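You operate a simulated robot arm through the tools that you are given. There is no shell and no other tool. Be economical: measure what you need, move in short steps, check, and stop when the job is done.

The job below is to be done with a simulated robot arm. You get a single attempt, and the scene is never put back.

## Task
Copy the log to the memory stick that the monitor names.
Fine: stick into the port, COPY, wait for COPIED, EJECT, then back to its pocket in the rack. Set down upright: what you pick out.

The check looks at the end state, three seconds after you hand in, the way a careful person would. Anything else that was tipped, shoved, dropped, spilled or broken makes it a failure.

## Robot
A 7-joint arm with a two-finger parallel gripper on a trunk, on a base that drives. Base frame: it is fixed to the floor where the robot stands at the start and does not move with it; the origin is under the middle of the robot, x ahead of it, y to its left, z up. Readings come in mm, rad, newtons and seconds.
With the tool pointing down near the work surface it reaches from about 200 to 740 mm from the robot's upright axis, wherever it stands. Its first joint turns from -2.897 to 2.897 rad. Places, roughly: bench breaker [2700, 600, 1200]; clear key [2000, -2200, 1000]; cold breaker [2600, 600, 1200]; computer [2100, -2300, 900]; disc key of the computer [2000, -2300, 900]; eject key [2000, -2400, 1000]; heat breaker [2500, 600, 1200]; hood breaker [2400, 600, 1200]; key four [2000, -2200, 1000]; key one [2000, -2100, 1000]; key three [2000, -2200, 1000]; key two [2000, -2100, 1000]; main switch [2700, 600, 1200]; mouth of the stick port [1900, -2400, 900]; mute key of unit one [1900, -300, 1000]; mute key of unit two [1900, -1300, 1000]. Payload 3.91 kg.
The TCP is the grasp point between the finger pads, 30 mm short of the fingertips. In the tool frame z runs along the fingers and y along their closing line. The gripper opens to 110 mm. The fingers are 20 mm wide and 10 mm thick; the gripper's body (48 by 112 mm) begins 55 mm behind the TCP.
Orientation is that of the tool frame in the base frame, as a unit quaternion [x, y, z, w]. With the fingers straight down and closing along the base's y, the tool's x points along the base's -x, its y along +y and its z along -z.

## Interface
- The arm moves only by the tool apply_moves. Its argument "series" is one flat list of numbers, 7 for each row, row after row: the shift along the tool's x, y, z in mm, then the turn, a rotation vector about the tool's x, y, z in rad, then the closure, from 0 (fully open) to 1 (shut). In form: [tx, ty, tz, ax, ay, az, jaw, tx, ty, tz, ax, ay, az, jaw, ...]. A call has 1 to 20 rows; each row shifts and turns the commanded pose from where the row before left it, along the tool's axes as they then stand. Each row takes 0.2 s and may step no farther than 50 mm and 0.15 rad from the row before; otherwise, or with a gripper value out of range, the whole call is refused. A pose out of reach is approached as far as the arm can. The call stops where the force on the tool passes 40 N (or 10 N more than at its start, if that is more) or the arm is blocked; 0.2 s more then pass. Each finger travels about 153 mm/s and halts on what it meets, pressing with about 33 N; the grip force reading is that of the motor and also rises with nothing between the fingers. The clock runs only during rows and for 0.2 s after the last one: add rows that do not move to give the fingers time. It gives the time, the measured TCP pose, the force on the tool (base axes), the opening and the grip force at its end, in the units of the frame above (readings bear some noise), with the torque about the TCP (base axes, N m) and any sound that the robot's microphone picked up.
- Cameras (640 x 400 px; columns grow to the right, rows downward): "scene" is now at [10.1, 120.8, 1494.3]; the picture's right is [-0.33, -0.94, 0.00], its down [-0.45, 0.16, -0.88] and it looks along [0.83, -0.29, -0.48] (base axes); focal length 275 px, centre (320, 200). "wrist" rides on the gripper at [77, 7, -114] in the tool frame; the picture's right is [-0.09, 1.00, 0.00], its down [-0.80, -0.07, -0.59] and it looks along [-0.59, -0.05, 0.80] (tool axes); focal length 270 px, centre (320, 200).
- grab_frame(camera): a new picture of that camera. No time passes.
- move_column(by): slides the trunk up (or, below 0, down) by that many mm; the arm and the scene camera ride with it, the base frame stays. It gives what a move gives, with no picture.
- steer(legs): drives the robot by 1 to 6 legs, each [ahead, turn to the left] in mm and rad, along the robot's own axes; the way and the turn of a leg run together, so that a leg with both is an arc; at most 1500 mm and 3.142 rad a leg. The arm and the cameras ride along, it lands a little off, and it stops where it bumps. It gives what a move gives.
- turn_head(pan, tilt): turns the head with the scene camera to pan (to the left, within 2.705 rad either way) and tilt (down, from -0.506 to 1.204), counted from straight ahead of the robot. It gives what a move gives.
- pixel_to_xyz(camera, pixels): for up to 12 pixels [column, row] of the newest picture of that camera ("zoom" is the newest enlarged one), the place [x, y, z] in the base frame of the surface seen there, good to about 3 mm. No time passes.
- close_up(camera, box): a new picture of the part [left, top, right, bottom] of that camera's present view, enlarged. No time passes.
- hand_in(): hands the job in; it is judged then, once.

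Go step by step. Measure first, check grasps and placings, and put right what went wrong. The budget is 80 turns and 60 pictures, counting those below and the enlarged ones. Unless the task says otherwise, let go and move clear before handing in, and close with one line.

The tools are called after "Emit:" as name(argument=value, ...) on one line, values as JSON. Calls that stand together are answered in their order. apply_moves: Moves the arm, as the interface text tells. Its arguments: {"type":"object","properties":{"series":{"type":"array"}},"required":["series"]} The other tools are called the same way: move_column (by) slides the trunk up or down; steer (legs) drives the base; turn_head (pan, tilt) turns the head that bears the scene camera; grab_frame (camera) takes a picture; pixel_to_xyz (camera, pixels) gives the place of the surface under pixels of a picture; close_up (camera, box) takes an enlarged picture of a part of a camera's view; hand_in () hands the job in.

At the start:

```text
clock: 0.0
position: [442.8, -52.2, 1225.0]
tool_rot: [0.0, 1.0, 0.0, -0.001]
force: [-1.2, 0.1, 0.1]
torque: [0.02, 0.01, 0.0]
opening: 110.4
gripper_force: 0.0
trunk travel left (down, up): [-450.0, 160.0]
robot x, y, heading: [-0.7, 2.3, 0.002]
head pan, tilt: [-0.34, 0.497]
```

scene: 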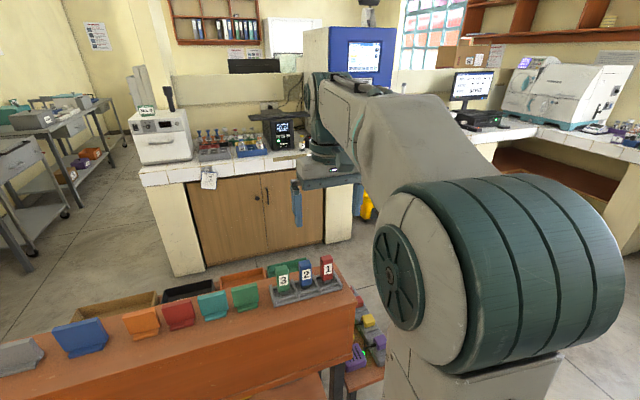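
wrist: 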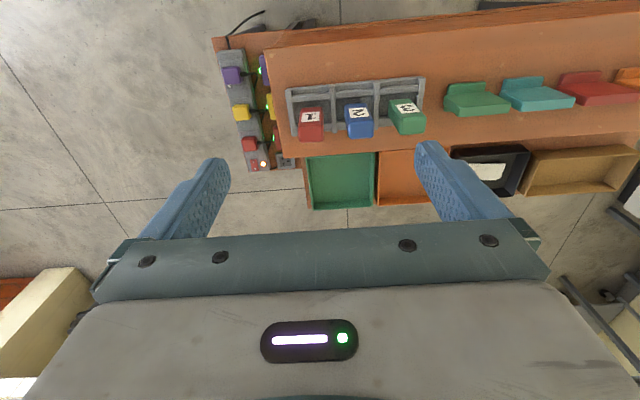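

The rack with sticks 3, 2 and 1 is at scene pixels (285-330, 270), and the computer monitor is at about (473, 87). I'll zoom in on both.

Emit:
close_up(camera="scene", box=[430, 60, 530, 140])

Emit:
close_up(camera="scene", box=[250, 240, 360, 310])

Emit:
pixel_to_xyz(camera="zoom", pixels=[[200, 150], [300, 180], [440, 150]])

```text
5.00 times, centred on (480, 100) of scene
```

zoom: 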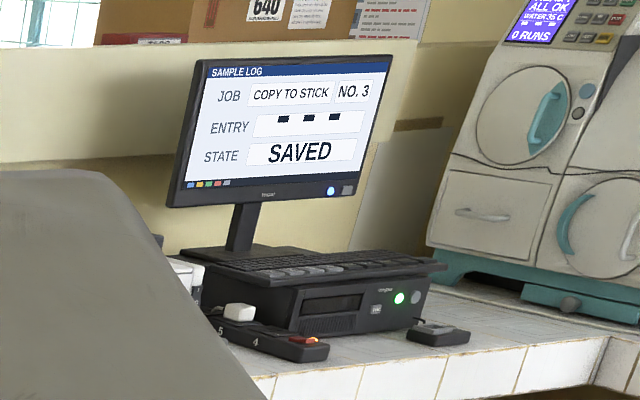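

```text
5.71 times, centred on (305, 275) of scene
```

zoom: 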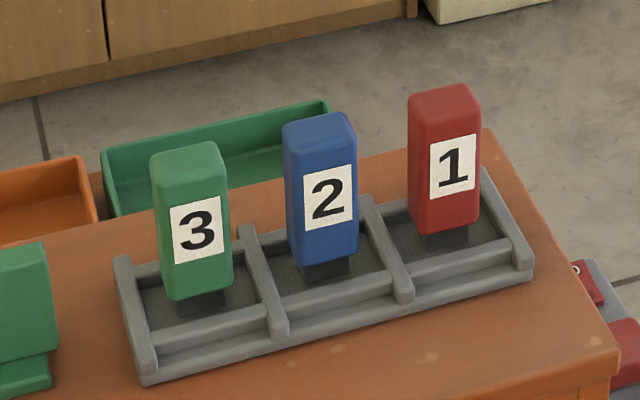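

```text
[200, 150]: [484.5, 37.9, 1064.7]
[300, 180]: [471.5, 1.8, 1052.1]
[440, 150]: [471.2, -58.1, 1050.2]
```

The monitor says "COPY TO STICK NO. 3". I'll measure stick 3 (green) and its pocket.

Emit:
pixel_to_xyz(camera="zoom", pixels=[[158, 158], [185, 148], [212, 148], [190, 165], [165, 285], [225, 275], [200, 305], [222, 170], [172, 170], [140, 370], [275, 330], [200, 330]])

Emit:
close_up(camera="wrist", box=[270, 60, 440, 160])

Emit:
pixel_to_xyz(camera="wrist", pixels=[[395, 102], [416, 100], [393, 125], [424, 125], [405, 130], [352, 120], [366, 120], [310, 120]])

```text
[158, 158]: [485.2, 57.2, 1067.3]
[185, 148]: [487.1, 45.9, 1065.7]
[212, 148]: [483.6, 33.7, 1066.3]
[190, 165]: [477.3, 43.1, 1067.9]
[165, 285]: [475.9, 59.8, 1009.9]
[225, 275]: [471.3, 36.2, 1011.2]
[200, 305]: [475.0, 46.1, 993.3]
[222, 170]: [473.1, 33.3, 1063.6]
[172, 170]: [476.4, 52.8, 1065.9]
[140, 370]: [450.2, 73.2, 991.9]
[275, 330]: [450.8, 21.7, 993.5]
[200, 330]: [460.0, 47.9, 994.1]
```

```text
3.76 times, centred on (355, 110) of wrist
```

zoom: 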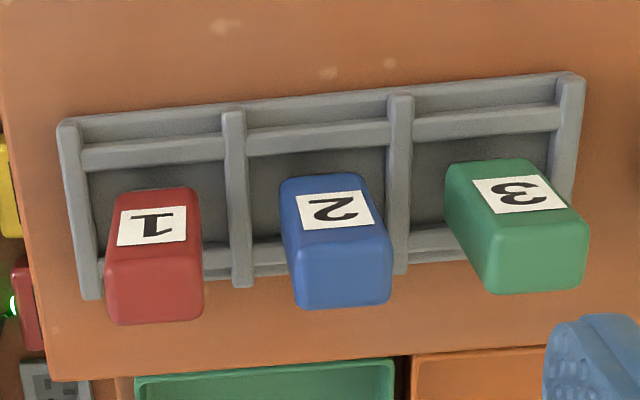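

```text
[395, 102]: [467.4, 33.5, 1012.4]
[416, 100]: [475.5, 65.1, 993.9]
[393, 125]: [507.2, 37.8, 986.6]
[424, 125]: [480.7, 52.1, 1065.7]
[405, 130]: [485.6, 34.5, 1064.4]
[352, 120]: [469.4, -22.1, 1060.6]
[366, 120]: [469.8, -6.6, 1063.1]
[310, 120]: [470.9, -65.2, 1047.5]
```

Stick 3 is centred near (480, 46), with its top at 1068. Before choosing a grasp I'll look at the port.

Emit:
close_up(camera="scene", box=[460, 98, 510, 129])

Emit:
pixel_to_xyz(camera="zoom", pixels=[[470, 180], [390, 200], [200, 180], [440, 330], [400, 120], [150, 290], [420, 100]])

```text
12.80 times, centred on (485, 114) of scene
```

zoom: 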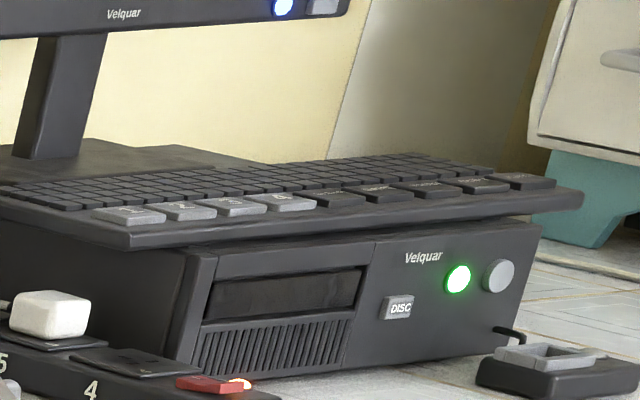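

```text
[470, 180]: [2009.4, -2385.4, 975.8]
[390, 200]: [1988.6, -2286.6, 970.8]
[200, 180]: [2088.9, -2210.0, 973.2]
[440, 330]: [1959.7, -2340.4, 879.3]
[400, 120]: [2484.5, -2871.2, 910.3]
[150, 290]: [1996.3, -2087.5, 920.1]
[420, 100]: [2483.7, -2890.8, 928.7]
```

The port is a small dock on the desk to the right of the computer, with its mouth facing up. I'll move above stick 3 with a narrower opening and check its yaw from the wrist camera.

Emit:
apply_moves(series=[-13, 33, 15, 0, 0, 0, 0.2, -12, 33, 20, 0, 0, 0, 0.45, -12, 32, 25, 0, 0, 0, 0.45, 0, 0, 0, 0, 0, 0, 0.45])

Emit:
close_up(camera="wrist", box=[200, 75, 440, 225])

```text
clock: 1.0
position: [478.2, 47.0, 1163.5]
tool_rot: [0.0, 1.0, 0.0, 0.0]
force: [0.0, 0.5, 0.2]
torque: [-0.03, 0.06, -0.03]
opening: 60.6
gripper_force: 0.1
trunk travel left (down, up): [-450.0, 160.0]
robot x, y, heading: [0.8, 0.4, -0.0]
head pan, tilt: [-0.34, 0.497]
```

```text
2.67 times, centred on (320, 150) of wrist
```

zoom: 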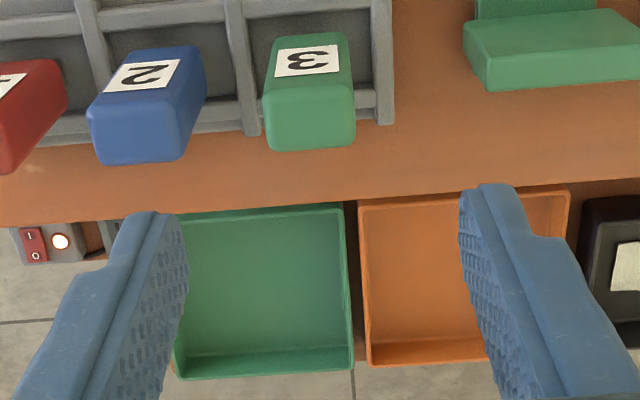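

Stick 3's top is visible at zoom (265-355, 100-150). I'll measure its corners to get the yaw.

Emit:
pixel_to_xyz(camera="zoom", pixels=[[272, 110], [346, 104], [274, 142], [348, 138], [310, 124], [285, 48], [335, 46], [255, 130], [378, 118], [250, 60], [378, 50], [310, 95]])

```text
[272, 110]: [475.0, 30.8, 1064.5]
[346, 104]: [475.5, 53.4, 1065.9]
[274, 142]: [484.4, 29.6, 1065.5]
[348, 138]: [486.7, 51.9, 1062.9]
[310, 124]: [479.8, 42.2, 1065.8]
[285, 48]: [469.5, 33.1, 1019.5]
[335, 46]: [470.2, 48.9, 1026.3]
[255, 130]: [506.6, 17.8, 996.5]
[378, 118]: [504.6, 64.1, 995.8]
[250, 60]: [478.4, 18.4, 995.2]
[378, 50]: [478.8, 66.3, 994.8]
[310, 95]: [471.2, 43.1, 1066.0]
```

The stick centre is about (480, 42.3) with a yaw of about -0.05. I'll align, go down to z 1047 and grip.

Emit:
apply_moves(series=[-2, -5, 20, 0, 0, 0.05, 0.52, 0, 0, 40, 0, 0, 0, 0.52, 0, 0, 40, 0, 0, 0, 0.52, 0, 0, 16, 0, 0, 0, 0.52, 0, 0, 0, 0, 0, 0, 0.52])

Emit:
grab_frame(camera="wrist")

```text
clock: 1.9
position: [482.8, 44.1, 1065.5]
tool_rot: [0.025, 1.0, 0.0, 0.01]
force: [-1.4, 0.9, 23.2]
torque: [-0.91, 0.0, -0.1]
opening: 52.1
gripper_force: 0.1
trunk travel left (down, up): [-450.0, 160.0]
robot x, y, heading: [1.7, -1.8, -0.001]
head pan, tilt: [-0.34, 0.497]
stopped in row 4: the force on the tool passed its limit (the readings are from after the stop); the commanded pose is now the measured one
```

```text
52 pictures are left
```

wrist: 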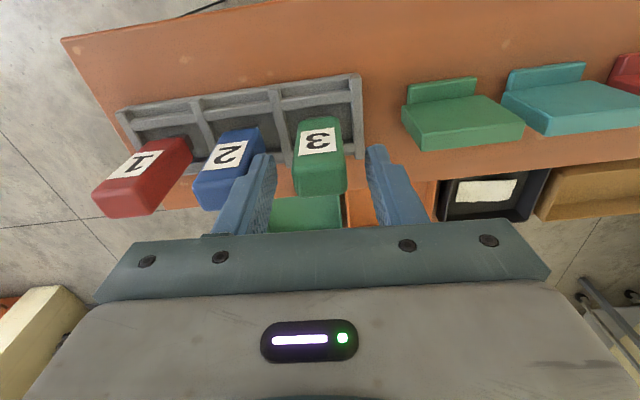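

The descent stopped with an upward force on the -y finger, probably against blue stick 2. I'll look closely before moving.

Emit:
close_up(camera="wrist", box=[160, 80, 440, 255])

Emit:
close_up(camera="scene", box=[240, 220, 370, 310])

Emit:
pixel_to_xyz(camera="zoom", pixels=[[180, 200], [300, 200], [440, 170]])

```text
2.29 times, centred on (300, 168) of wrist
```

zoom: 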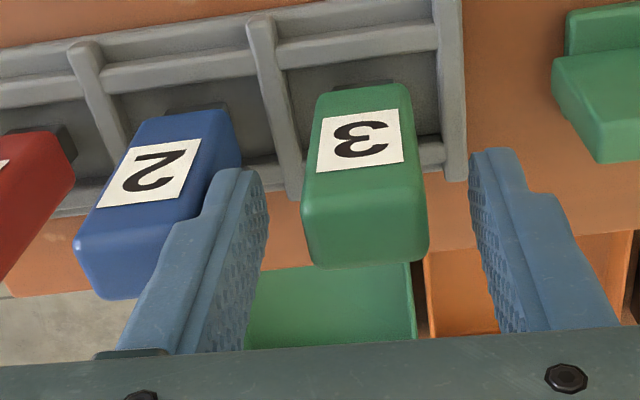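

```text
4.44 times, centred on (305, 265) of scene
```

zoom: 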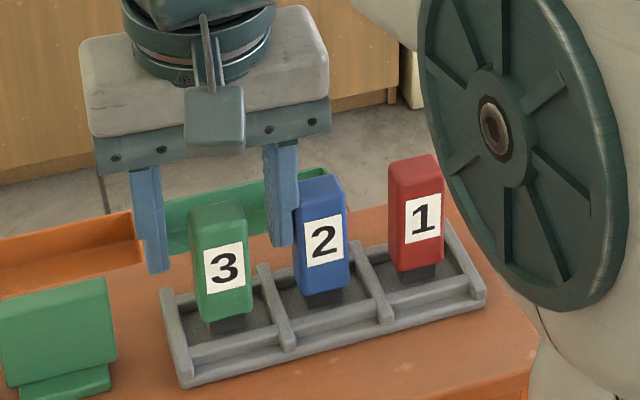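

```text
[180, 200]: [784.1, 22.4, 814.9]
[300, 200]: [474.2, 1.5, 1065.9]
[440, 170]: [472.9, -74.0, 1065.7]
```

The finger's shoulder caught the top edge of stick 2, which still looks upright. I'll lift off and turn the tool 90° so it closes along x, where there are no neighbours.

Emit:
apply_moves(series=[0, 0, -20, 0, 0, 0, 0.52, 0, 0, -40, 0, 0, 0, 0.52, 0, 0, -30, 0, 0, 0, 0.52, 0, 0, 0, 0, 0, 0.14, 0.52, 0, 0, 0, 0, 0, 0.14, 0.52, 0, 0, 0, 0, 0, 0.14, 0.52, 0, 0, 0, 0, 0, 0.14, 0.52, 0, 0, 0, 0, 0, 0.14, 0.52, 0, 0, 0, 0, 0, 0.14, 0.52, 0, 0, 0, 0, 0, 0.14, 0.52, 0, 0, 0, 0, 0, 0.14, 0.52, 0, 0, 0, 0, 0, 0.14, 0.52, 0, 0, 0, 0, 0, 0.14, 0.52, 0, 0, 0, 0, 0, 0.14, 0.52, 0, 0, 0, 0, 0, 0.03, 0.52, 0, 0, 0, 0, 0, 0, 0.52])

Emit:
grab_frame(camera="wrist")

Emit:
close_up(camera="scene", box=[250, 240, 360, 310])

Emit:
pixel_to_xyz(camera="zoom", pixels=[[158, 158], [185, 148], [212, 148], [190, 165], [290, 125], [320, 118], [346, 125], [350, 180], [222, 170], [172, 170], [290, 180]])

```text
clock: 5.3
position: [482.4, 43.2, 1152.1]
tool_rot: [0.724, 0.689, 0.004, 0.005]
force: [0.3, 0.3, -0.6]
torque: [-0.03, 0.0, 0.0]
opening: 52.9
gripper_force: 0.1
trunk travel left (down, up): [-450.0, 160.0]
robot x, y, heading: [-1.1, -0.1, -0.001]
head pan, tilt: [-0.34, 0.497]
```

```text
49 pictures are left
```

wrist: 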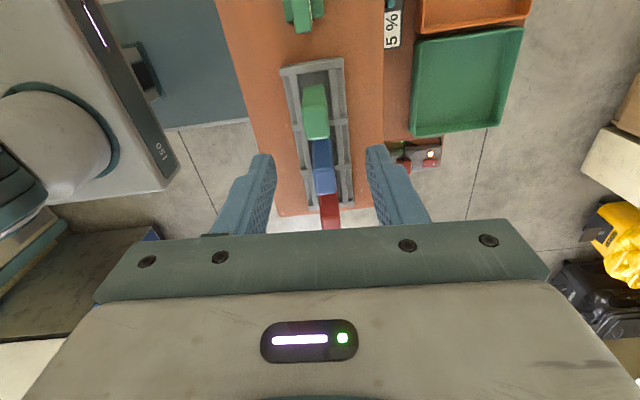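

```text
5.71 times, centred on (305, 275) of scene
```

zoom: 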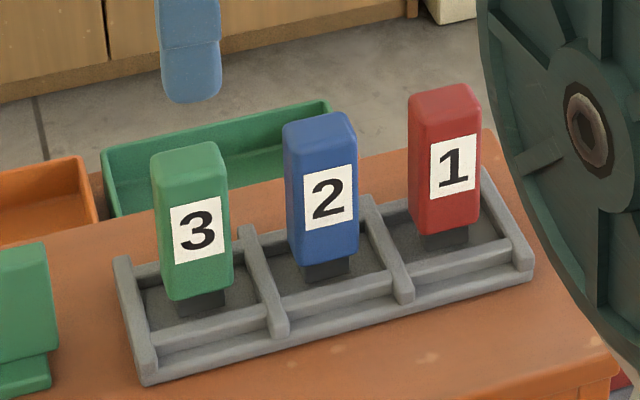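

```text
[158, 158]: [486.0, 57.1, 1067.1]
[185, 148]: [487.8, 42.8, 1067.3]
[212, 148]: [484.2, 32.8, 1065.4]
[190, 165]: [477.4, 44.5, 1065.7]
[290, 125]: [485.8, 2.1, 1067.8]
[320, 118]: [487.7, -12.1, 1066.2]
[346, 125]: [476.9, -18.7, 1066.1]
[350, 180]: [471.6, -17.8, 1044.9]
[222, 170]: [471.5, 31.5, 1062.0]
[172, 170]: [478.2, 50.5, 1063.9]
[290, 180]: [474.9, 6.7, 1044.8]
```

The sticks are undisturbed. I'll get the rack's yaw from the wrist view.

Emit:
close_up(camera="wrist", box=[230, 50, 400, 156])

Emit:
pixel_to_xyz(camera="wrist", pixels=[[285, 70], [306, 195], [341, 65], [349, 190], [309, 87], [322, 86], [306, 128], [326, 134], [316, 122], [317, 157], [332, 157], [328, 185]])

```text
3.76 times, centred on (315, 103) of wrist
```

zoom: 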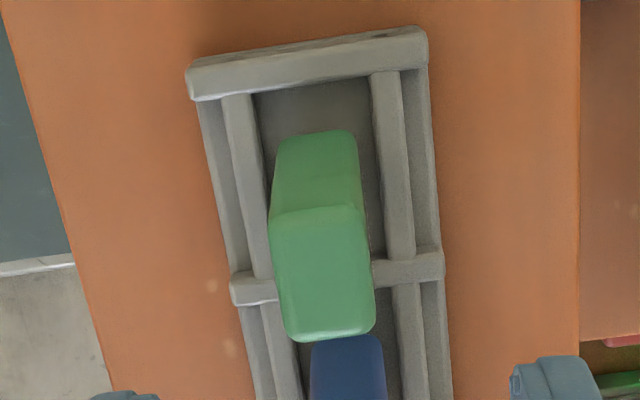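

```text
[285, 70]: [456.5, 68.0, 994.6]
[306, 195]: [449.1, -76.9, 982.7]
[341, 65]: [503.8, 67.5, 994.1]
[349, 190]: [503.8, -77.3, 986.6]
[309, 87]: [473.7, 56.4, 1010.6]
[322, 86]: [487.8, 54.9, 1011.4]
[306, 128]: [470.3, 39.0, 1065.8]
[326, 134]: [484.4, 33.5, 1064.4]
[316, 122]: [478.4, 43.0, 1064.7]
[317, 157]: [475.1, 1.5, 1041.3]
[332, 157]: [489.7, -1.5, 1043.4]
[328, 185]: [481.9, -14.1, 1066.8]
```

The rack yaw matches the tool. I'll shift 2 mm in -x and descend to z 1045.

Emit:
apply_moves(series=[0.5, -2.2, 27, 0, 0, 0, 0.6, 0, 0, 30, 0, 0, 0, 0.6, 0, 0, 30, 0, 0, 0, 0.6, 0, 0, 20, 0, 0, 0, 0.6, 0, 0, 0, 0, 0, 0, 0.6])

Emit:
grab_frame(camera="wrist")

Emit:
close_up(camera="scene", box=[240, 220, 370, 310])

```text
clock: 6.5
position: [482.0, 43.1, 1044.7]
tool_rot: [0.724, 0.69, 0.005, 0.005]
force: [0.7, 0.3, 0.2]
torque: [0.03, 0.0, -0.02]
opening: 44.1
gripper_force: 0.1
trunk travel left (down, up): [-450.0, 160.0]
robot x, y, heading: [-0.7, 1.8, 0.004]
head pan, tilt: [-0.34, 0.497]
```

```text
46 pictures are left
```

wrist: 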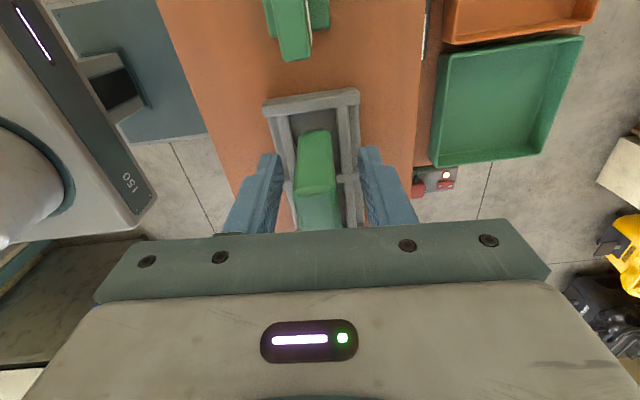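

```text
4.44 times, centred on (305, 265) of scene
```

zoom: 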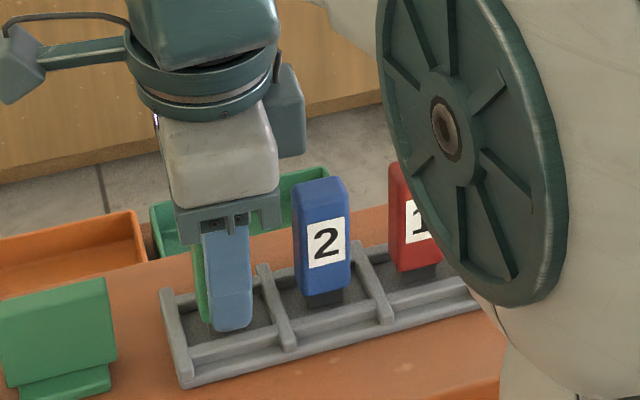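

The stick is centred between the fingers (wrist cols 278/362, stick 297-337). Closing.

Emit:
apply_moves(series=[1.5, -1, 0, 0, 0, 0, 0.7, 0, 0, 0, 0, 0, 0, 0.8, 0, 0, 0, 0, 0, 0, 0.9, 0, 0, 0, 0, 0, 0, 1, 0, 0, 0, 0, 0, 0, 1])

```text
clock: 7.7
position: [479.4, 45.3, 1045.6]
tool_rot: [0.724, 0.69, 0.004, 0.004]
force: [0.5, 0.4, -0.2]
torque: [0.01, 0.02, -0.01]
opening: 18.9
gripper_force: 32.8
trunk travel left (down, up): [-450.0, 160.0]
robot x, y, heading: [-2.0, -0.7, 0.003]
head pan, tilt: [-0.34, 0.497]
```

Gripped at 18.9 mm; the TCP at rest in the pocket is (479.4, 45.3, 1045.6). Lifting.

Emit:
apply_moves(series=[0, 0, -8, 0, 0, 0, 1, 0, 0, -12, 0, 0, 0, 1, 0, 0, -30, 0, 0, 0, 1, 0, 0, -40, 0, 0, 0, 1, 0, 0, -40, 0, 0, 0, 1, 0, 0, -10, 0, 0, 0, 1])

Emit:
grab_frame(camera="scene")

Emit:
grab_frame(camera="wrist")

```text
clock: 9.1
position: [479.0, 45.5, 1186.8]
tool_rot: [0.723, 0.69, 0.004, 0.005]
force: [0.5, -0.1, -0.3]
torque: [0.01, 0.01, -0.02]
opening: 19.0
gripper_force: 32.4
trunk travel left (down, up): [-450.0, 160.0]
robot x, y, heading: [3.3, 2.9, -0.001]
head pan, tilt: [-0.34, 0.497]
```

```text
44 pictures are left
```

scene: 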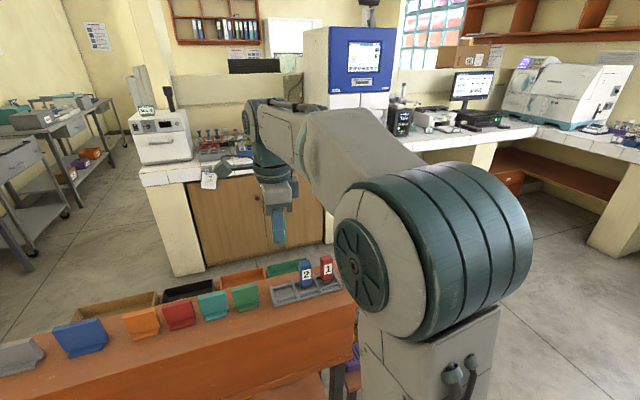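

```text
43 pictures are left
```

wrist: 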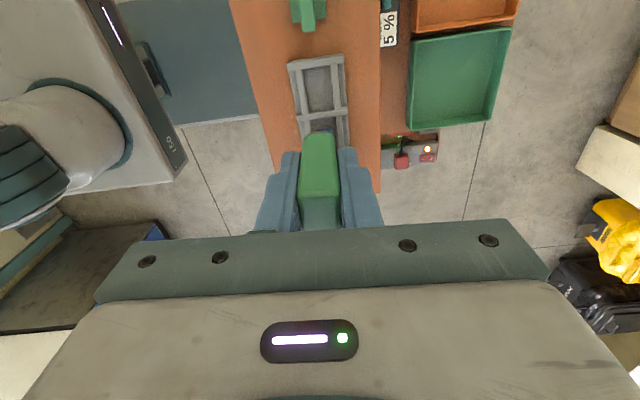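

The stick is held. Now I'll look right to plan the drive.

Emit:
turn_head(pan=-1.1, tilt=0.6)

Emit:
grab_frame(camera="scene")

Emit:
pixel_to_xyz(camera="scene", pixels=[[320, 200], [320, 300], [500, 250], [200, 150], [100, 100], [420, 150], [150, 250], [560, 120], [300, 120], [220, 230], [420, 90], [60, 200]])

```text
clock: 10.2
position: [480.2, 45.5, 1186.1]
tool_rot: [0.723, 0.691, 0.005, 0.005]
force: [-0.3, 0.9, -0.1]
torque: [-0.02, 0.03, -0.05]
opening: 19.3
gripper_force: 32.7
trunk travel left (down, up): [-450.0, 160.0]
robot x, y, heading: [-0.4, 0.1, -0.003]
head pan, tilt: [-1.1, 0.6]
```

```text
42 pictures are left
```

scene: 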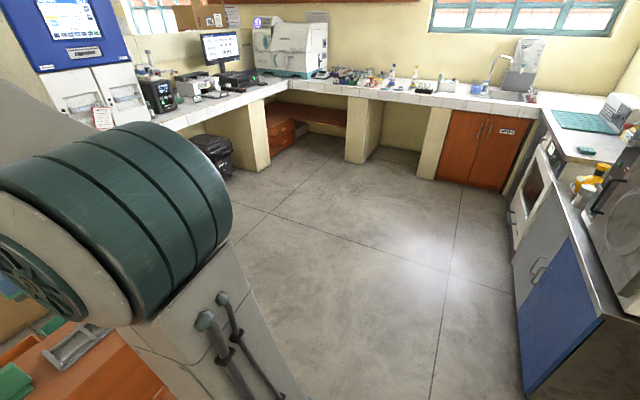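

```text
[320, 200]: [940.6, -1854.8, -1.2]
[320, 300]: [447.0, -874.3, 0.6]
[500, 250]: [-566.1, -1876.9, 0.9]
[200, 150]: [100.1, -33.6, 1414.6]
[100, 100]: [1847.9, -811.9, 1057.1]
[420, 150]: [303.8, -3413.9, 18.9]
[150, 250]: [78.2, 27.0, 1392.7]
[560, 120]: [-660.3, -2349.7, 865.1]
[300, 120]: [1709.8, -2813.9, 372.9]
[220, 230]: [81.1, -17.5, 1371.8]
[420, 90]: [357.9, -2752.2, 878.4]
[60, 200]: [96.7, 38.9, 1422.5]
```

The floor to the right is open. I'll check how close the chassis is to the rack table.

Emit:
pixel_to_xyz(camera="wrist", pixels=[[200, 40], [150, 40], [240, 60], [225, 115], [250, 60], [265, 160], [130, 120], [185, 165], [210, 200], [350, 190], [100, 250], [378, 120]])

Emit:
turn_head(pan=0.3, tilt=1.2)

Emit:
grab_frame(camera="scene")

Emit:
pixel_to_xyz(camera="scene", pixels=[[320, 390], [320, 330], [320, 250], [200, 350], [450, 350], [100, 300], [550, 300], [320, 200]])

```text
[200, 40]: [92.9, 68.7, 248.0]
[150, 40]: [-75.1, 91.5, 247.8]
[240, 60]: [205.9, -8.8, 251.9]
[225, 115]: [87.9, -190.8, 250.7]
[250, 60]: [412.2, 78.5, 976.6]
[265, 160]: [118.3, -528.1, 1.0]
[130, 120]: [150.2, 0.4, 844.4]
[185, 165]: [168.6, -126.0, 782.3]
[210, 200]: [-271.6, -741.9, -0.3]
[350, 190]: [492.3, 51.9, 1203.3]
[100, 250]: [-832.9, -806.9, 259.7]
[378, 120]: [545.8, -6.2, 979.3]
```

```text
clock: 11.8
position: [480.3, 44.7, 1185.7]
tool_rot: [0.724, 0.69, 0.005, 0.005]
force: [-0.3, -0.1, -0.4]
torque: [-0.02, -0.01, 0.03]
opening: 19.2
gripper_force: 33.0
trunk travel left (down, up): [-450.0, 160.0]
robot x, y, heading: [4.9, -0.7, 0.001]
head pan, tilt: [0.3, 1.201]
```

```text
41 pictures are left
```

scene: 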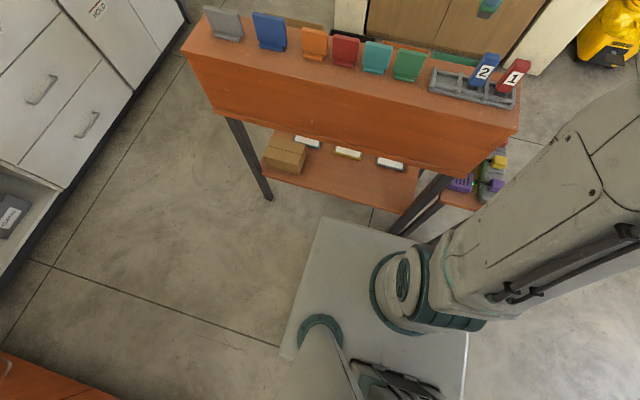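

```text
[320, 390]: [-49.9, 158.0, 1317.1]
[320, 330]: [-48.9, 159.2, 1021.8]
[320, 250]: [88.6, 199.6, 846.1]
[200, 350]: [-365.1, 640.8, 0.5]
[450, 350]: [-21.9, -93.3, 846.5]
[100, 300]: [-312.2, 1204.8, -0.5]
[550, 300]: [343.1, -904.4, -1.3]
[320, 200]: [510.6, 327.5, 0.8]
```

I'll check the chassis extents before turning.

Emit:
pixel_to_xyz(camera="scene", pixels=[[324, 224], [285, 350], [400, 236], [465, 390], [250, 115], [500, 130], [185, 50], [440, 160], [490, 200]])

Emit:
turn_head(pan=-2.6, tilt=0.6)

Emit:
grab_frame(camera="scene")

Emit:
pixel_to_xyz(camera="scene", pixels=[[320, 390], [320, 300], [320, 200], [480, 300], [550, 250], [600, 350], [150, 200], [150, 330]])

```text
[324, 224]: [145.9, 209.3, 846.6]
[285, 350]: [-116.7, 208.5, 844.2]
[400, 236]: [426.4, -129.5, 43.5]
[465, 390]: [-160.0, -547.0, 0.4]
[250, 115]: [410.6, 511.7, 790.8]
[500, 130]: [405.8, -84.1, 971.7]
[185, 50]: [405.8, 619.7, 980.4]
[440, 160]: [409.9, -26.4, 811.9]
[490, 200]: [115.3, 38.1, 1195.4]
```

```text
clock: 14.3
position: [478.6, 44.7, 1185.0]
tool_rot: [0.724, 0.69, 0.005, 0.004]
force: [0.4, -0.7, -1.0]
torque: [0.0, -0.02, -0.01]
opening: 19.3
gripper_force: 33.1
trunk travel left (down, up): [-450.0, 160.0]
robot x, y, heading: [2.4, 1.6, 0.004]
head pan, tilt: [-2.601, 0.6]
```

```text
40 pictures are left
```

scene: 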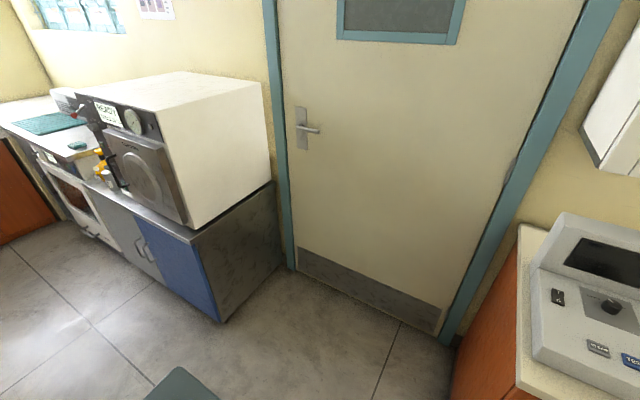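

```text
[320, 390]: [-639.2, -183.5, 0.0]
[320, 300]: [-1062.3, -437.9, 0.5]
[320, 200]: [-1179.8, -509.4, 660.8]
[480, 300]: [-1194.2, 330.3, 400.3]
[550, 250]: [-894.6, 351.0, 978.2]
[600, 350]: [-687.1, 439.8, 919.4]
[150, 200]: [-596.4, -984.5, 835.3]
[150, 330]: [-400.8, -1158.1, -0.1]
```

There is room behind. I'll back off, turn right, drive diagonally over the open floor and arc round to face the desk, stopping short.

Emit:
steer(legs=[[-150, 0], [0, -1.179], [1000, 0], [950, 0], [800, 1.179]])

Emit:
turn_head(pan=-0.2, tilt=0.6)

Emit:
grab_frame(camera="scene")

```text
clock: 31.9
position: [1714.0, -2177.1, 1184.2]
tool_rot: [0.724, 0.69, 0.005, 0.005]
force: [0.2, 0.3, -0.1]
torque: [-0.01, -0.01, 0.0]
opening: 19.2
gripper_force: 33.3
trunk travel left (down, up): [-450.0, 160.0]
robot x, y, heading: [1233.3, -2223.5, 0.005]
head pan, tilt: [-2.601, 0.6]
cut short: leg 5
```

```text
clock: 34.1
position: [1714.2, -2176.3, 1185.6]
tool_rot: [0.724, 0.69, 0.004, 0.004]
force: [-1.1, -0.3, 0.2]
torque: [0.01, -0.02, -0.03]
opening: 19.0
gripper_force: 32.5
trunk travel left (down, up): [-450.0, 160.0]
robot x, y, heading: [1233.9, -2219.2, 0.002]
head pan, tilt: [-0.201, 0.6]
```

```text
39 pictures are left
```

scene: 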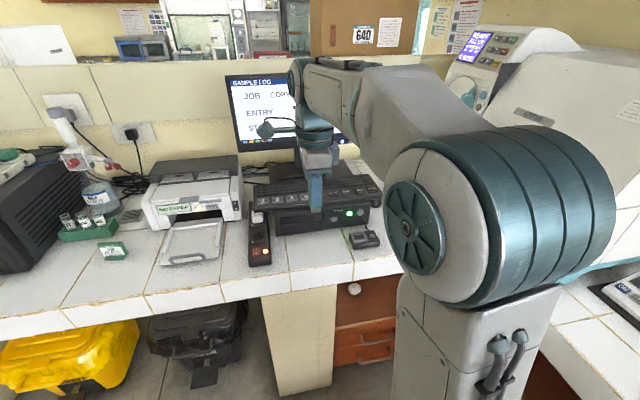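

The robot is now at (1233, -2221), facing the desk. The arc was reported cut short but ended near its goal; I'll measure the dock and the desk edge.

Emit:
close_up(camera="scene", box=[240, 170, 400, 270])

Emit:
pixel_to_xyz(camera="scene", pixels=[[362, 238], [300, 290], [350, 260], [200, 302], [100, 350], [200, 340], [290, 350], [205, 380], [500, 300]])

```text
4.00 times, centred on (320, 220) of scene
```

zoom: 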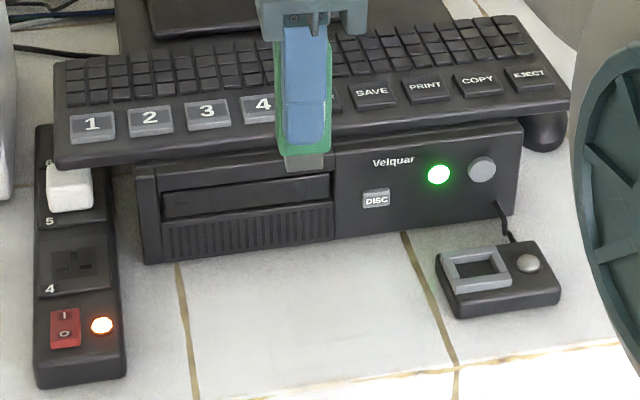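

```text
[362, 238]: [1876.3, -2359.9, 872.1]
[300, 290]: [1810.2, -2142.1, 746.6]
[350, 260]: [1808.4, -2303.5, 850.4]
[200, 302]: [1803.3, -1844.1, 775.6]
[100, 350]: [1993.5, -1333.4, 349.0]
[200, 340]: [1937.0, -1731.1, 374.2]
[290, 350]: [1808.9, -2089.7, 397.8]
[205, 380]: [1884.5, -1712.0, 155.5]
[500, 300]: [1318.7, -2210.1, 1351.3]
```

The dock's socket rim is at zoom (437-513, 245-292). Measuring it and the COPY/EJECT keys.

Emit:
pixel_to_xyz(camera="zoom", pixels=[[446, 258], [496, 249], [509, 279], [459, 290], [476, 270], [527, 262], [478, 84], [529, 77], [500, 300], [448, 275], [504, 262], [470, 254]])

Emit:
close_up(camera="scene", box=[335, 220, 395, 258])

```text
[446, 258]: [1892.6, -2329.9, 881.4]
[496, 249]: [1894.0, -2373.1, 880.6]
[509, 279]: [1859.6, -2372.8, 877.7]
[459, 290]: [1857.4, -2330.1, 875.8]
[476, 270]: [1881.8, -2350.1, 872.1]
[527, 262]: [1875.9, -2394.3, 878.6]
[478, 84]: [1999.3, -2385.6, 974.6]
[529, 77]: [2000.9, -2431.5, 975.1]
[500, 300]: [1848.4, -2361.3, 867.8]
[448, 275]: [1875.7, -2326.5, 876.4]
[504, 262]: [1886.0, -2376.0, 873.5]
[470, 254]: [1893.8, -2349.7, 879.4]
```

```text
10.53 times, centred on (365, 239) of scene
```

zoom: 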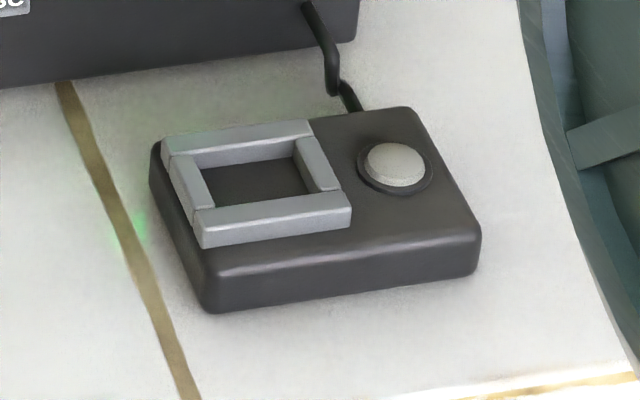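

The socket centre is about (1876, -2351), with its rim at z 880. COPY is at (1999, -2386, 975) and EJECT at (2001, -2432, 975). To bring the keys within reach I'll drive ahead 150 mm, and measure the inner socket first.

Emit:
pixel_to_xyz(camera="zoom", pixels=[[178, 163], [310, 130], [335, 200], [205, 220], [183, 185], [318, 165], [250, 145], [270, 215], [240, 185], [425, 130], [395, 165], [300, 255]])

Emit:
steer(legs=[[150, 0]])

Emit:
turn_head(pan=-0.25, tilt=0.7)

Emit:
grab_frame(camera="scene")

```text
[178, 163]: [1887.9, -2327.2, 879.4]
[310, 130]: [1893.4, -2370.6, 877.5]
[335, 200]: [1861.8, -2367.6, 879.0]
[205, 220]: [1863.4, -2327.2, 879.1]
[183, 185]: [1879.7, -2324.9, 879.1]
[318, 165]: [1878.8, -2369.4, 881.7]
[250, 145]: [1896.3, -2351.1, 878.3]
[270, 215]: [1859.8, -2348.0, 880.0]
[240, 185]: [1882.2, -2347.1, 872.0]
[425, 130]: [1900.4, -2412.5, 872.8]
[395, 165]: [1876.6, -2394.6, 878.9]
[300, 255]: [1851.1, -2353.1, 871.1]
```

```text
clock: 35.5
position: [1864.8, -2177.2, 1186.0]
tool_rot: [0.724, 0.69, 0.005, 0.006]
force: [0.6, 0.4, 0.1]
torque: [0.02, 0.0, 0.01]
opening: 19.0
gripper_force: 32.8
trunk travel left (down, up): [-450.0, 160.0]
robot x, y, heading: [1384.4, -2224.5, -0.002]
head pan, tilt: [-0.201, 0.6]
```

```text
clock: 36.1
position: [1864.3, -2176.8, 1185.6]
tool_rot: [0.722, 0.691, 0.006, 0.005]
force: [-0.5, 0.1, 0.2]
torque: [0.0, -0.03, -0.02]
opening: 19.3
gripper_force: 33.4
trunk travel left (down, up): [-450.0, 160.0]
robot x, y, heading: [1385.9, -2225.7, -0.004]
head pan, tilt: [-0.25, 0.7]
```

```text
36 pictures are left
```

scene: 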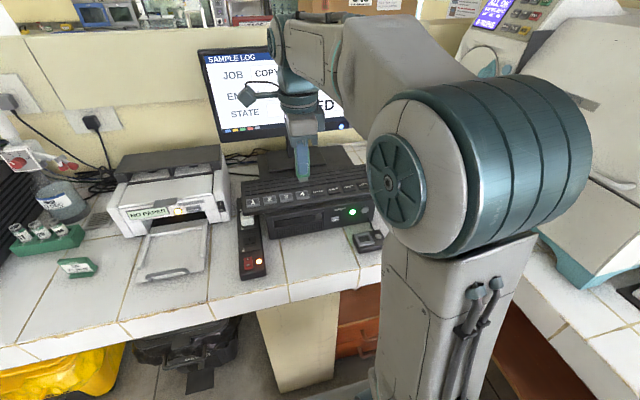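

The rim bar centres put the socket at (1877.5, -2348.5). I'll move over it and lower to z about 1010, then look.

Emit:
apply_moves(series=[-42.7, 5.2, 0, 0, 0, 0, 1, -42.7, 5.2, 0, 0, 0, 0, 1, -42.7, 5.2, 0, 0, 0, 0, 1, -42.7, 5.2, 0, 0, 0, 0, 1, 0, 0, 40, 0, 0, 0, 1, 0, 0, 40, 0, 0, 0, 1, 0, 0, 40, 0, 0, 0, 1, 0, 0, 40, 0, 0, 0, 1, 0, 0, 15, 0, 0, 0, 1, 0, 0, 0, 0, 0, 0, 1])

Emit:
grab_frame(camera="wrist")

Emit:
grab_frame(camera="scene")

```text
clock: 38.3
position: [1879.0, -2348.8, 1010.9]
tool_rot: [0.723, 0.691, 0.005, 0.004]
force: [-0.4, 0.6, -1.1]
torque: [-0.02, 0.02, -0.02]
opening: 19.0
gripper_force: 32.8
trunk travel left (down, up): [-450.0, 160.0]
robot x, y, heading: [1382.7, -2223.8, -0.007]
head pan, tilt: [-0.25, 0.7]
```

```text
35 pictures are left
```

wrist: 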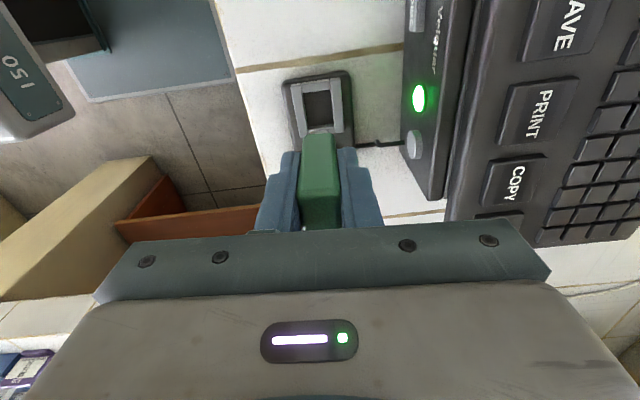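

```text
34 pictures are left
```

scene: 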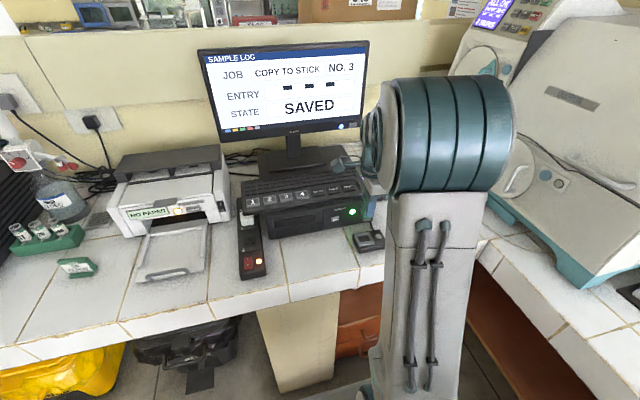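

The socket centre is at wrist (318, 105), right where the tool axis projects. I'll measure it once more precisely from here.

Emit:
close_up(camera="wrist", box=[260, 60, 380, 135])

Emit:
pixel_to_xyz(camera="zoom", pixels=[[165, 150], [180, 300], [440, 125], [455, 300], [310, 115], [310, 200], [220, 175], [400, 160], [236, 300], [420, 300], [235, 180], [395, 175]])

```text
5.33 times, centred on (320, 98) of wrist
```

zoom: 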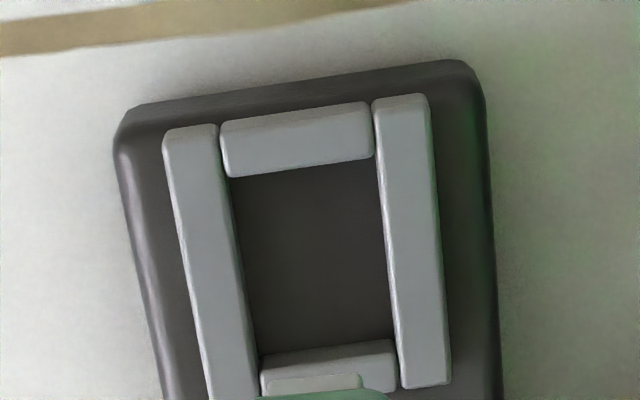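

```text
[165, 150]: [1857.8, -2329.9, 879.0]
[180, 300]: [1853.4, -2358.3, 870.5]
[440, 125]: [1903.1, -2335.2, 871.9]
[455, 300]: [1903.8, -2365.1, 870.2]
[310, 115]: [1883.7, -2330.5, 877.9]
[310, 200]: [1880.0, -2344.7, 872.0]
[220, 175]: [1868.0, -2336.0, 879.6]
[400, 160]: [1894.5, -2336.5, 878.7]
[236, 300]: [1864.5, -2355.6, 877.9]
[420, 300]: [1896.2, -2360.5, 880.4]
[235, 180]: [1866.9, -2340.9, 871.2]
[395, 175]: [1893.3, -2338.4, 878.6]
```

The socket has a yaw of about 0 and its centre is at (1879, -2349), which matches the TCP. I'll turn +0.05, go down 62 mm to just above the rim, and check.

Emit:
apply_moves(series=[0, 0, 20, 0, 0, -0.05, 1, 0, 0, 20, 0, 0, 0, 1, 0, 0, 12, 0, 0, 0, 1, 0, 0, 10, 0, 0, 0, 1, 0, 0, 0, 0, 0, 0, 1])

Emit:
close_up(camera="scene", box=[330, 180, 410, 260])

Emit:
close_up(camera="wrist", box=[240, 60, 400, 240])

```text
clock: 39.5
position: [1879.9, -2348.6, 949.6]
tool_rot: [0.706, 0.708, 0.006, 0.005]
force: [0.5, 0.2, -0.5]
torque: [0.0, -0.02, 0.01]
opening: 19.4
gripper_force: 32.6
trunk travel left (down, up): [-450.0, 160.0]
robot x, y, heading: [1386.0, -2224.0, -0.002]
head pan, tilt: [-0.25, 0.7]
```

```text
5.00 times, centred on (370, 220) of scene
```

zoom: 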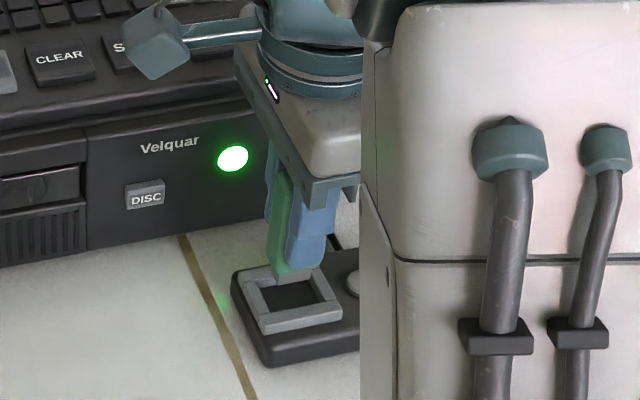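

```text
2.22 times, centred on (320, 150) of wrist
```

zoom: 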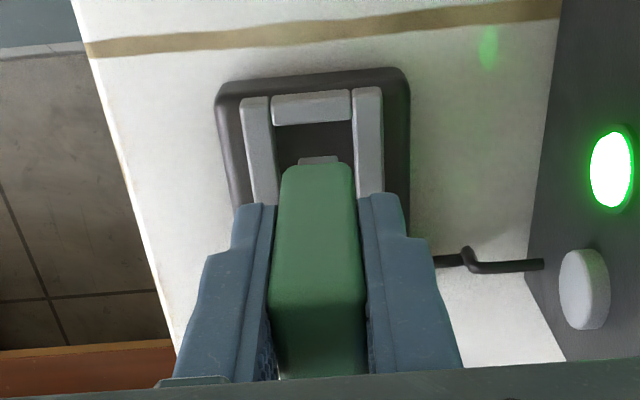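

The plug is lined up above the opening. Lowering slowly until it touches.

Emit:
apply_moves(series=[0, 0, 4, 0, 0, 0, 1, 0, 0, 4, 0, 0, 0, 1, 0, 0, 3, 0, 0, 0, 1, 0, 0, 3, 0, 0, 0, 1, 0, 0, 0, 0, 0, 0, 1])

Emit:
close_up(camera="scene", box=[330, 200, 390, 260])

```text
clock: 40.7
position: [1879.5, -2348.6, 934.4]
tool_rot: [0.706, 0.708, 0.005, 0.005]
force: [-0.4, -0.8, -3.1]
torque: [0.02, 0.02, 0.01]
opening: 19.3
gripper_force: 33.0
trunk travel left (down, up): [-450.0, 160.0]
robot x, y, heading: [1383.5, -2218.0, -0.005]
head pan, tilt: [-0.25, 0.7]
```

```text
6.67 times, centred on (360, 230) of scene
```

zoom: 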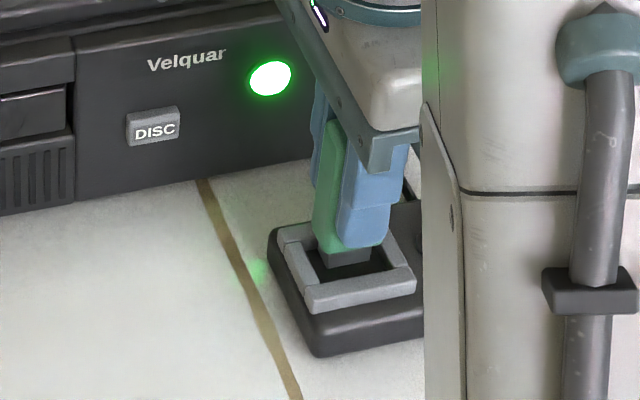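

The plug is entering the opening. Continuing in small steps.

Emit:
apply_moves(series=[0, 0, 2, 0, 0, 0, 1, 0, 0, 2, 0, 0, 0, 1, 0, 0, 2, 0, 0, 0, 1, 0, 0, 2, 0, 0, 0, 1, 0, 0, 0, 0, 0, 0, 1])

Emit:
grab_frame(camera="scene")

```text
clock: 41.9
position: [1879.5, -2348.8, 929.8]
tool_rot: [0.706, 0.708, 0.006, 0.007]
force: [-0.9, -0.8, 20.2]
torque: [-0.05, 0.15, -0.02]
opening: 19.3
gripper_force: 33.7
trunk travel left (down, up): [-450.0, 160.0]
robot x, y, heading: [1384.4, -2220.0, -0.003]
head pan, tilt: [-0.25, 0.7]
```

```text
29 pictures are left
```

scene: 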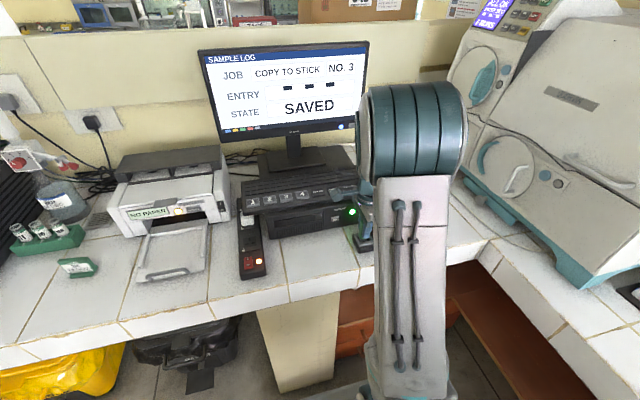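

Contact was at TCP z 929.8, as expected for seated on the floor. I'll ease off, open slightly and lift clear.

Emit:
apply_moves(series=[0, 0, -2, 0, 0, 0, 1, 0, 0, 0, 0, 0, 0, 0.8, 0, 0, 0, 0, 0, 0, 0.65, 0, 0, 0, 0, 0, 0, 0.65, 0, 0, -10, 0, 0, 0, 0.65, 0, 0, -30, 0, 0, 0, 0.65, 0, 0, -40, 0, 0, 0, 0.65, 0, 0, -40, 0, 0, 0, 0.65, 0, 0, 0, 0, 0, 0, 0.65])

Emit:
grab_frame(camera="wrist")

Emit:
close_up(camera="scene", box=[190, 40, 400, 260])

```text
clock: 43.9
position: [1878.3, -2348.5, 1048.4]
tool_rot: [0.706, 0.708, 0.005, 0.005]
force: [0.2, -0.5, -0.3]
torque: [-0.01, -0.01, 0.02]
opening: 38.3
gripper_force: 0.0
trunk travel left (down, up): [-450.0, 160.0]
robot x, y, heading: [1385.3, -2228.3, -0.003]
head pan, tilt: [-0.25, 0.7]
```

```text
28 pictures are left
```

wrist: 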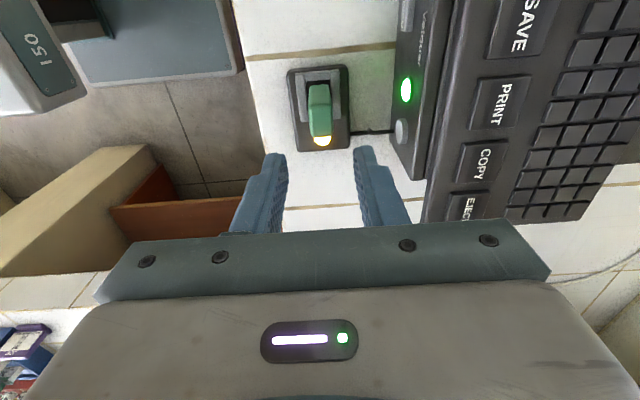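

```text
1.82 times, centred on (295, 150) of scene
```

zoom: 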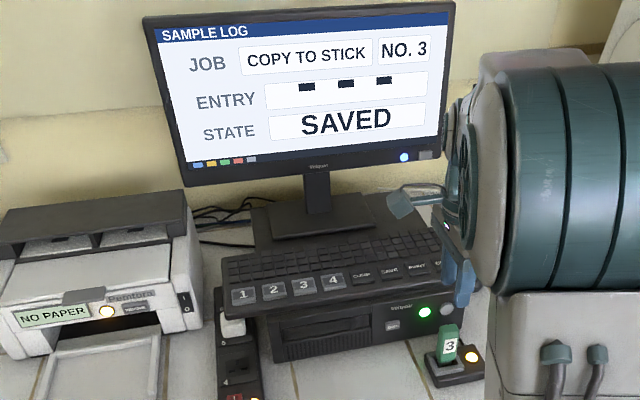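

The dock lamp turned amber, so the stick is recognised. I'll measure the COPY and EJECT keys from the wrist view.

Emit:
pixel_to_xyz(camera="wrist", pixels=[[484, 155], [470, 165], [500, 165], [483, 178], [466, 208], [497, 104], [318, 95], [318, 115]])

Emit:
pixel_to_xyz(camera="zoom", pixels=[[418, 266], [390, 271], [362, 275], [448, 333]])

```text
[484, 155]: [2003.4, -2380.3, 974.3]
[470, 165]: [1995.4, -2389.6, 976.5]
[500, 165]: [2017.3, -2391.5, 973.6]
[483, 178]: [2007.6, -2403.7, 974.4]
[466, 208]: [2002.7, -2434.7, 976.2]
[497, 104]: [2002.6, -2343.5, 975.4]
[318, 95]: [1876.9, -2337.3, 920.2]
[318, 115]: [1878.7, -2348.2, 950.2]
```

```text
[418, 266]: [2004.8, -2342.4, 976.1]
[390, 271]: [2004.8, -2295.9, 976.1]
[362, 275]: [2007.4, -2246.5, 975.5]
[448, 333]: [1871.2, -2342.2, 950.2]
```

The COPY centre is (2003, -2389, 975) and EJECT (2003, -2435). I'll check the monitor's clearance before moving over the keys.

Emit:
pixel_to_xyz(camera="zoom", pixels=[[440, 100], [430, 155], [318, 165], [400, 60], [300, 225], [350, 215], [445, 20], [260, 205]])

```text
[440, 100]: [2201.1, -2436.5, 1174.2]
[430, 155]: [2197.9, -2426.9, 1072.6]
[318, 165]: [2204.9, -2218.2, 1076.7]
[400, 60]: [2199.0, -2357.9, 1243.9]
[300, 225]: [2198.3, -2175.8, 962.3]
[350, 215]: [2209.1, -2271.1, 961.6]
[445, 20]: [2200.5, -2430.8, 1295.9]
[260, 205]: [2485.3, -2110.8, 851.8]
```

The monitor is at x about 2200, leaving 140 mm of clearance. I'll close the fingers, move over COPY and lower to just above it.

Emit:
apply_moves(series=[-10, 31, 0, 0, 0, 0, 1, -10, 31, 0, 0, 0, 0, 1, -10, 31, 0, 0, 0, 0, 1, -10.5, 31.5, 0, 0, 0, 0, 1, 0, 0, 20, 0, 0, 0, 1, 0, 0, 10, 0, 0, 0, 1, 0, 0, 0, 0, 0, 0, 1])

Emit:
grab_frame(camera="wrist")

```text
clock: 45.5
position: [2002.0, -2387.7, 1020.4]
tool_rot: [0.707, 0.707, 0.005, 0.006]
force: [0.6, -0.3, 0.7]
torque: [0.01, -0.02, -0.01]
opening: 0.1
gripper_force: 32.5
trunk travel left (down, up): [-450.0, 160.0]
robot x, y, heading: [1382.8, -2223.3, -0.004]
head pan, tilt: [-0.25, 0.7]
```

```text
26 pictures are left
```

wrist: 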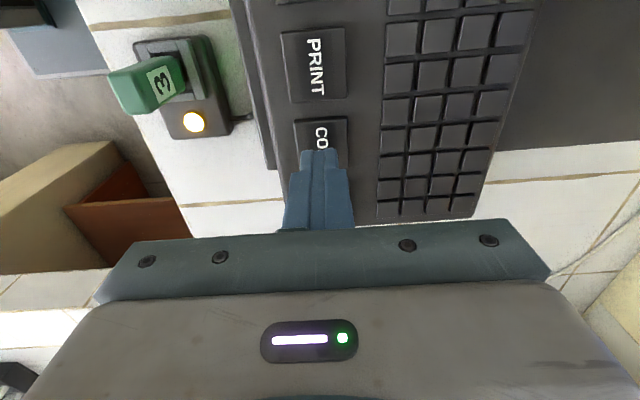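

The fingertip is over COPY. Pressing in small steps.

Emit:
apply_moves(series=[0, 0, 6, 0, 0, 0, 1, 0, 0, 5, 0, 0, 0, 1, 0, 0, 3, 0, 0, 0, 1, 0, 0, 2, 0, 0, 0, 1, 0, 0, 2, 0, 0, 0, 1, 0, 0, 0, 0, 0, 0, 1])

Emit:
close_up(camera="scene", box=[190, 40, 400, 260])

```text
clock: 46.9
position: [2003.4, -2387.6, 1002.2]
tool_rot: [0.706, 0.708, 0.006, 0.005]
force: [-0.2, -1.6, 2.3]
torque: [-0.01, 0.0, 0.01]
opening: 0.0
gripper_force: 32.6
trunk travel left (down, up): [-450.0, 160.0]
robot x, y, heading: [1388.2, -2224.2, -0.006]
head pan, tilt: [-0.25, 0.7]
heard: click
```

```text
1.82 times, centred on (295, 150) of scene
```

zoom: 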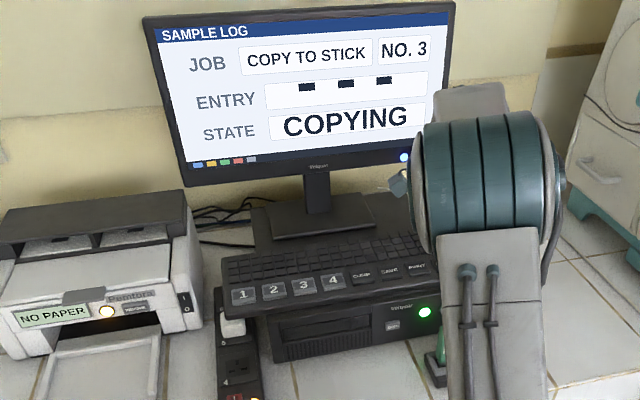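

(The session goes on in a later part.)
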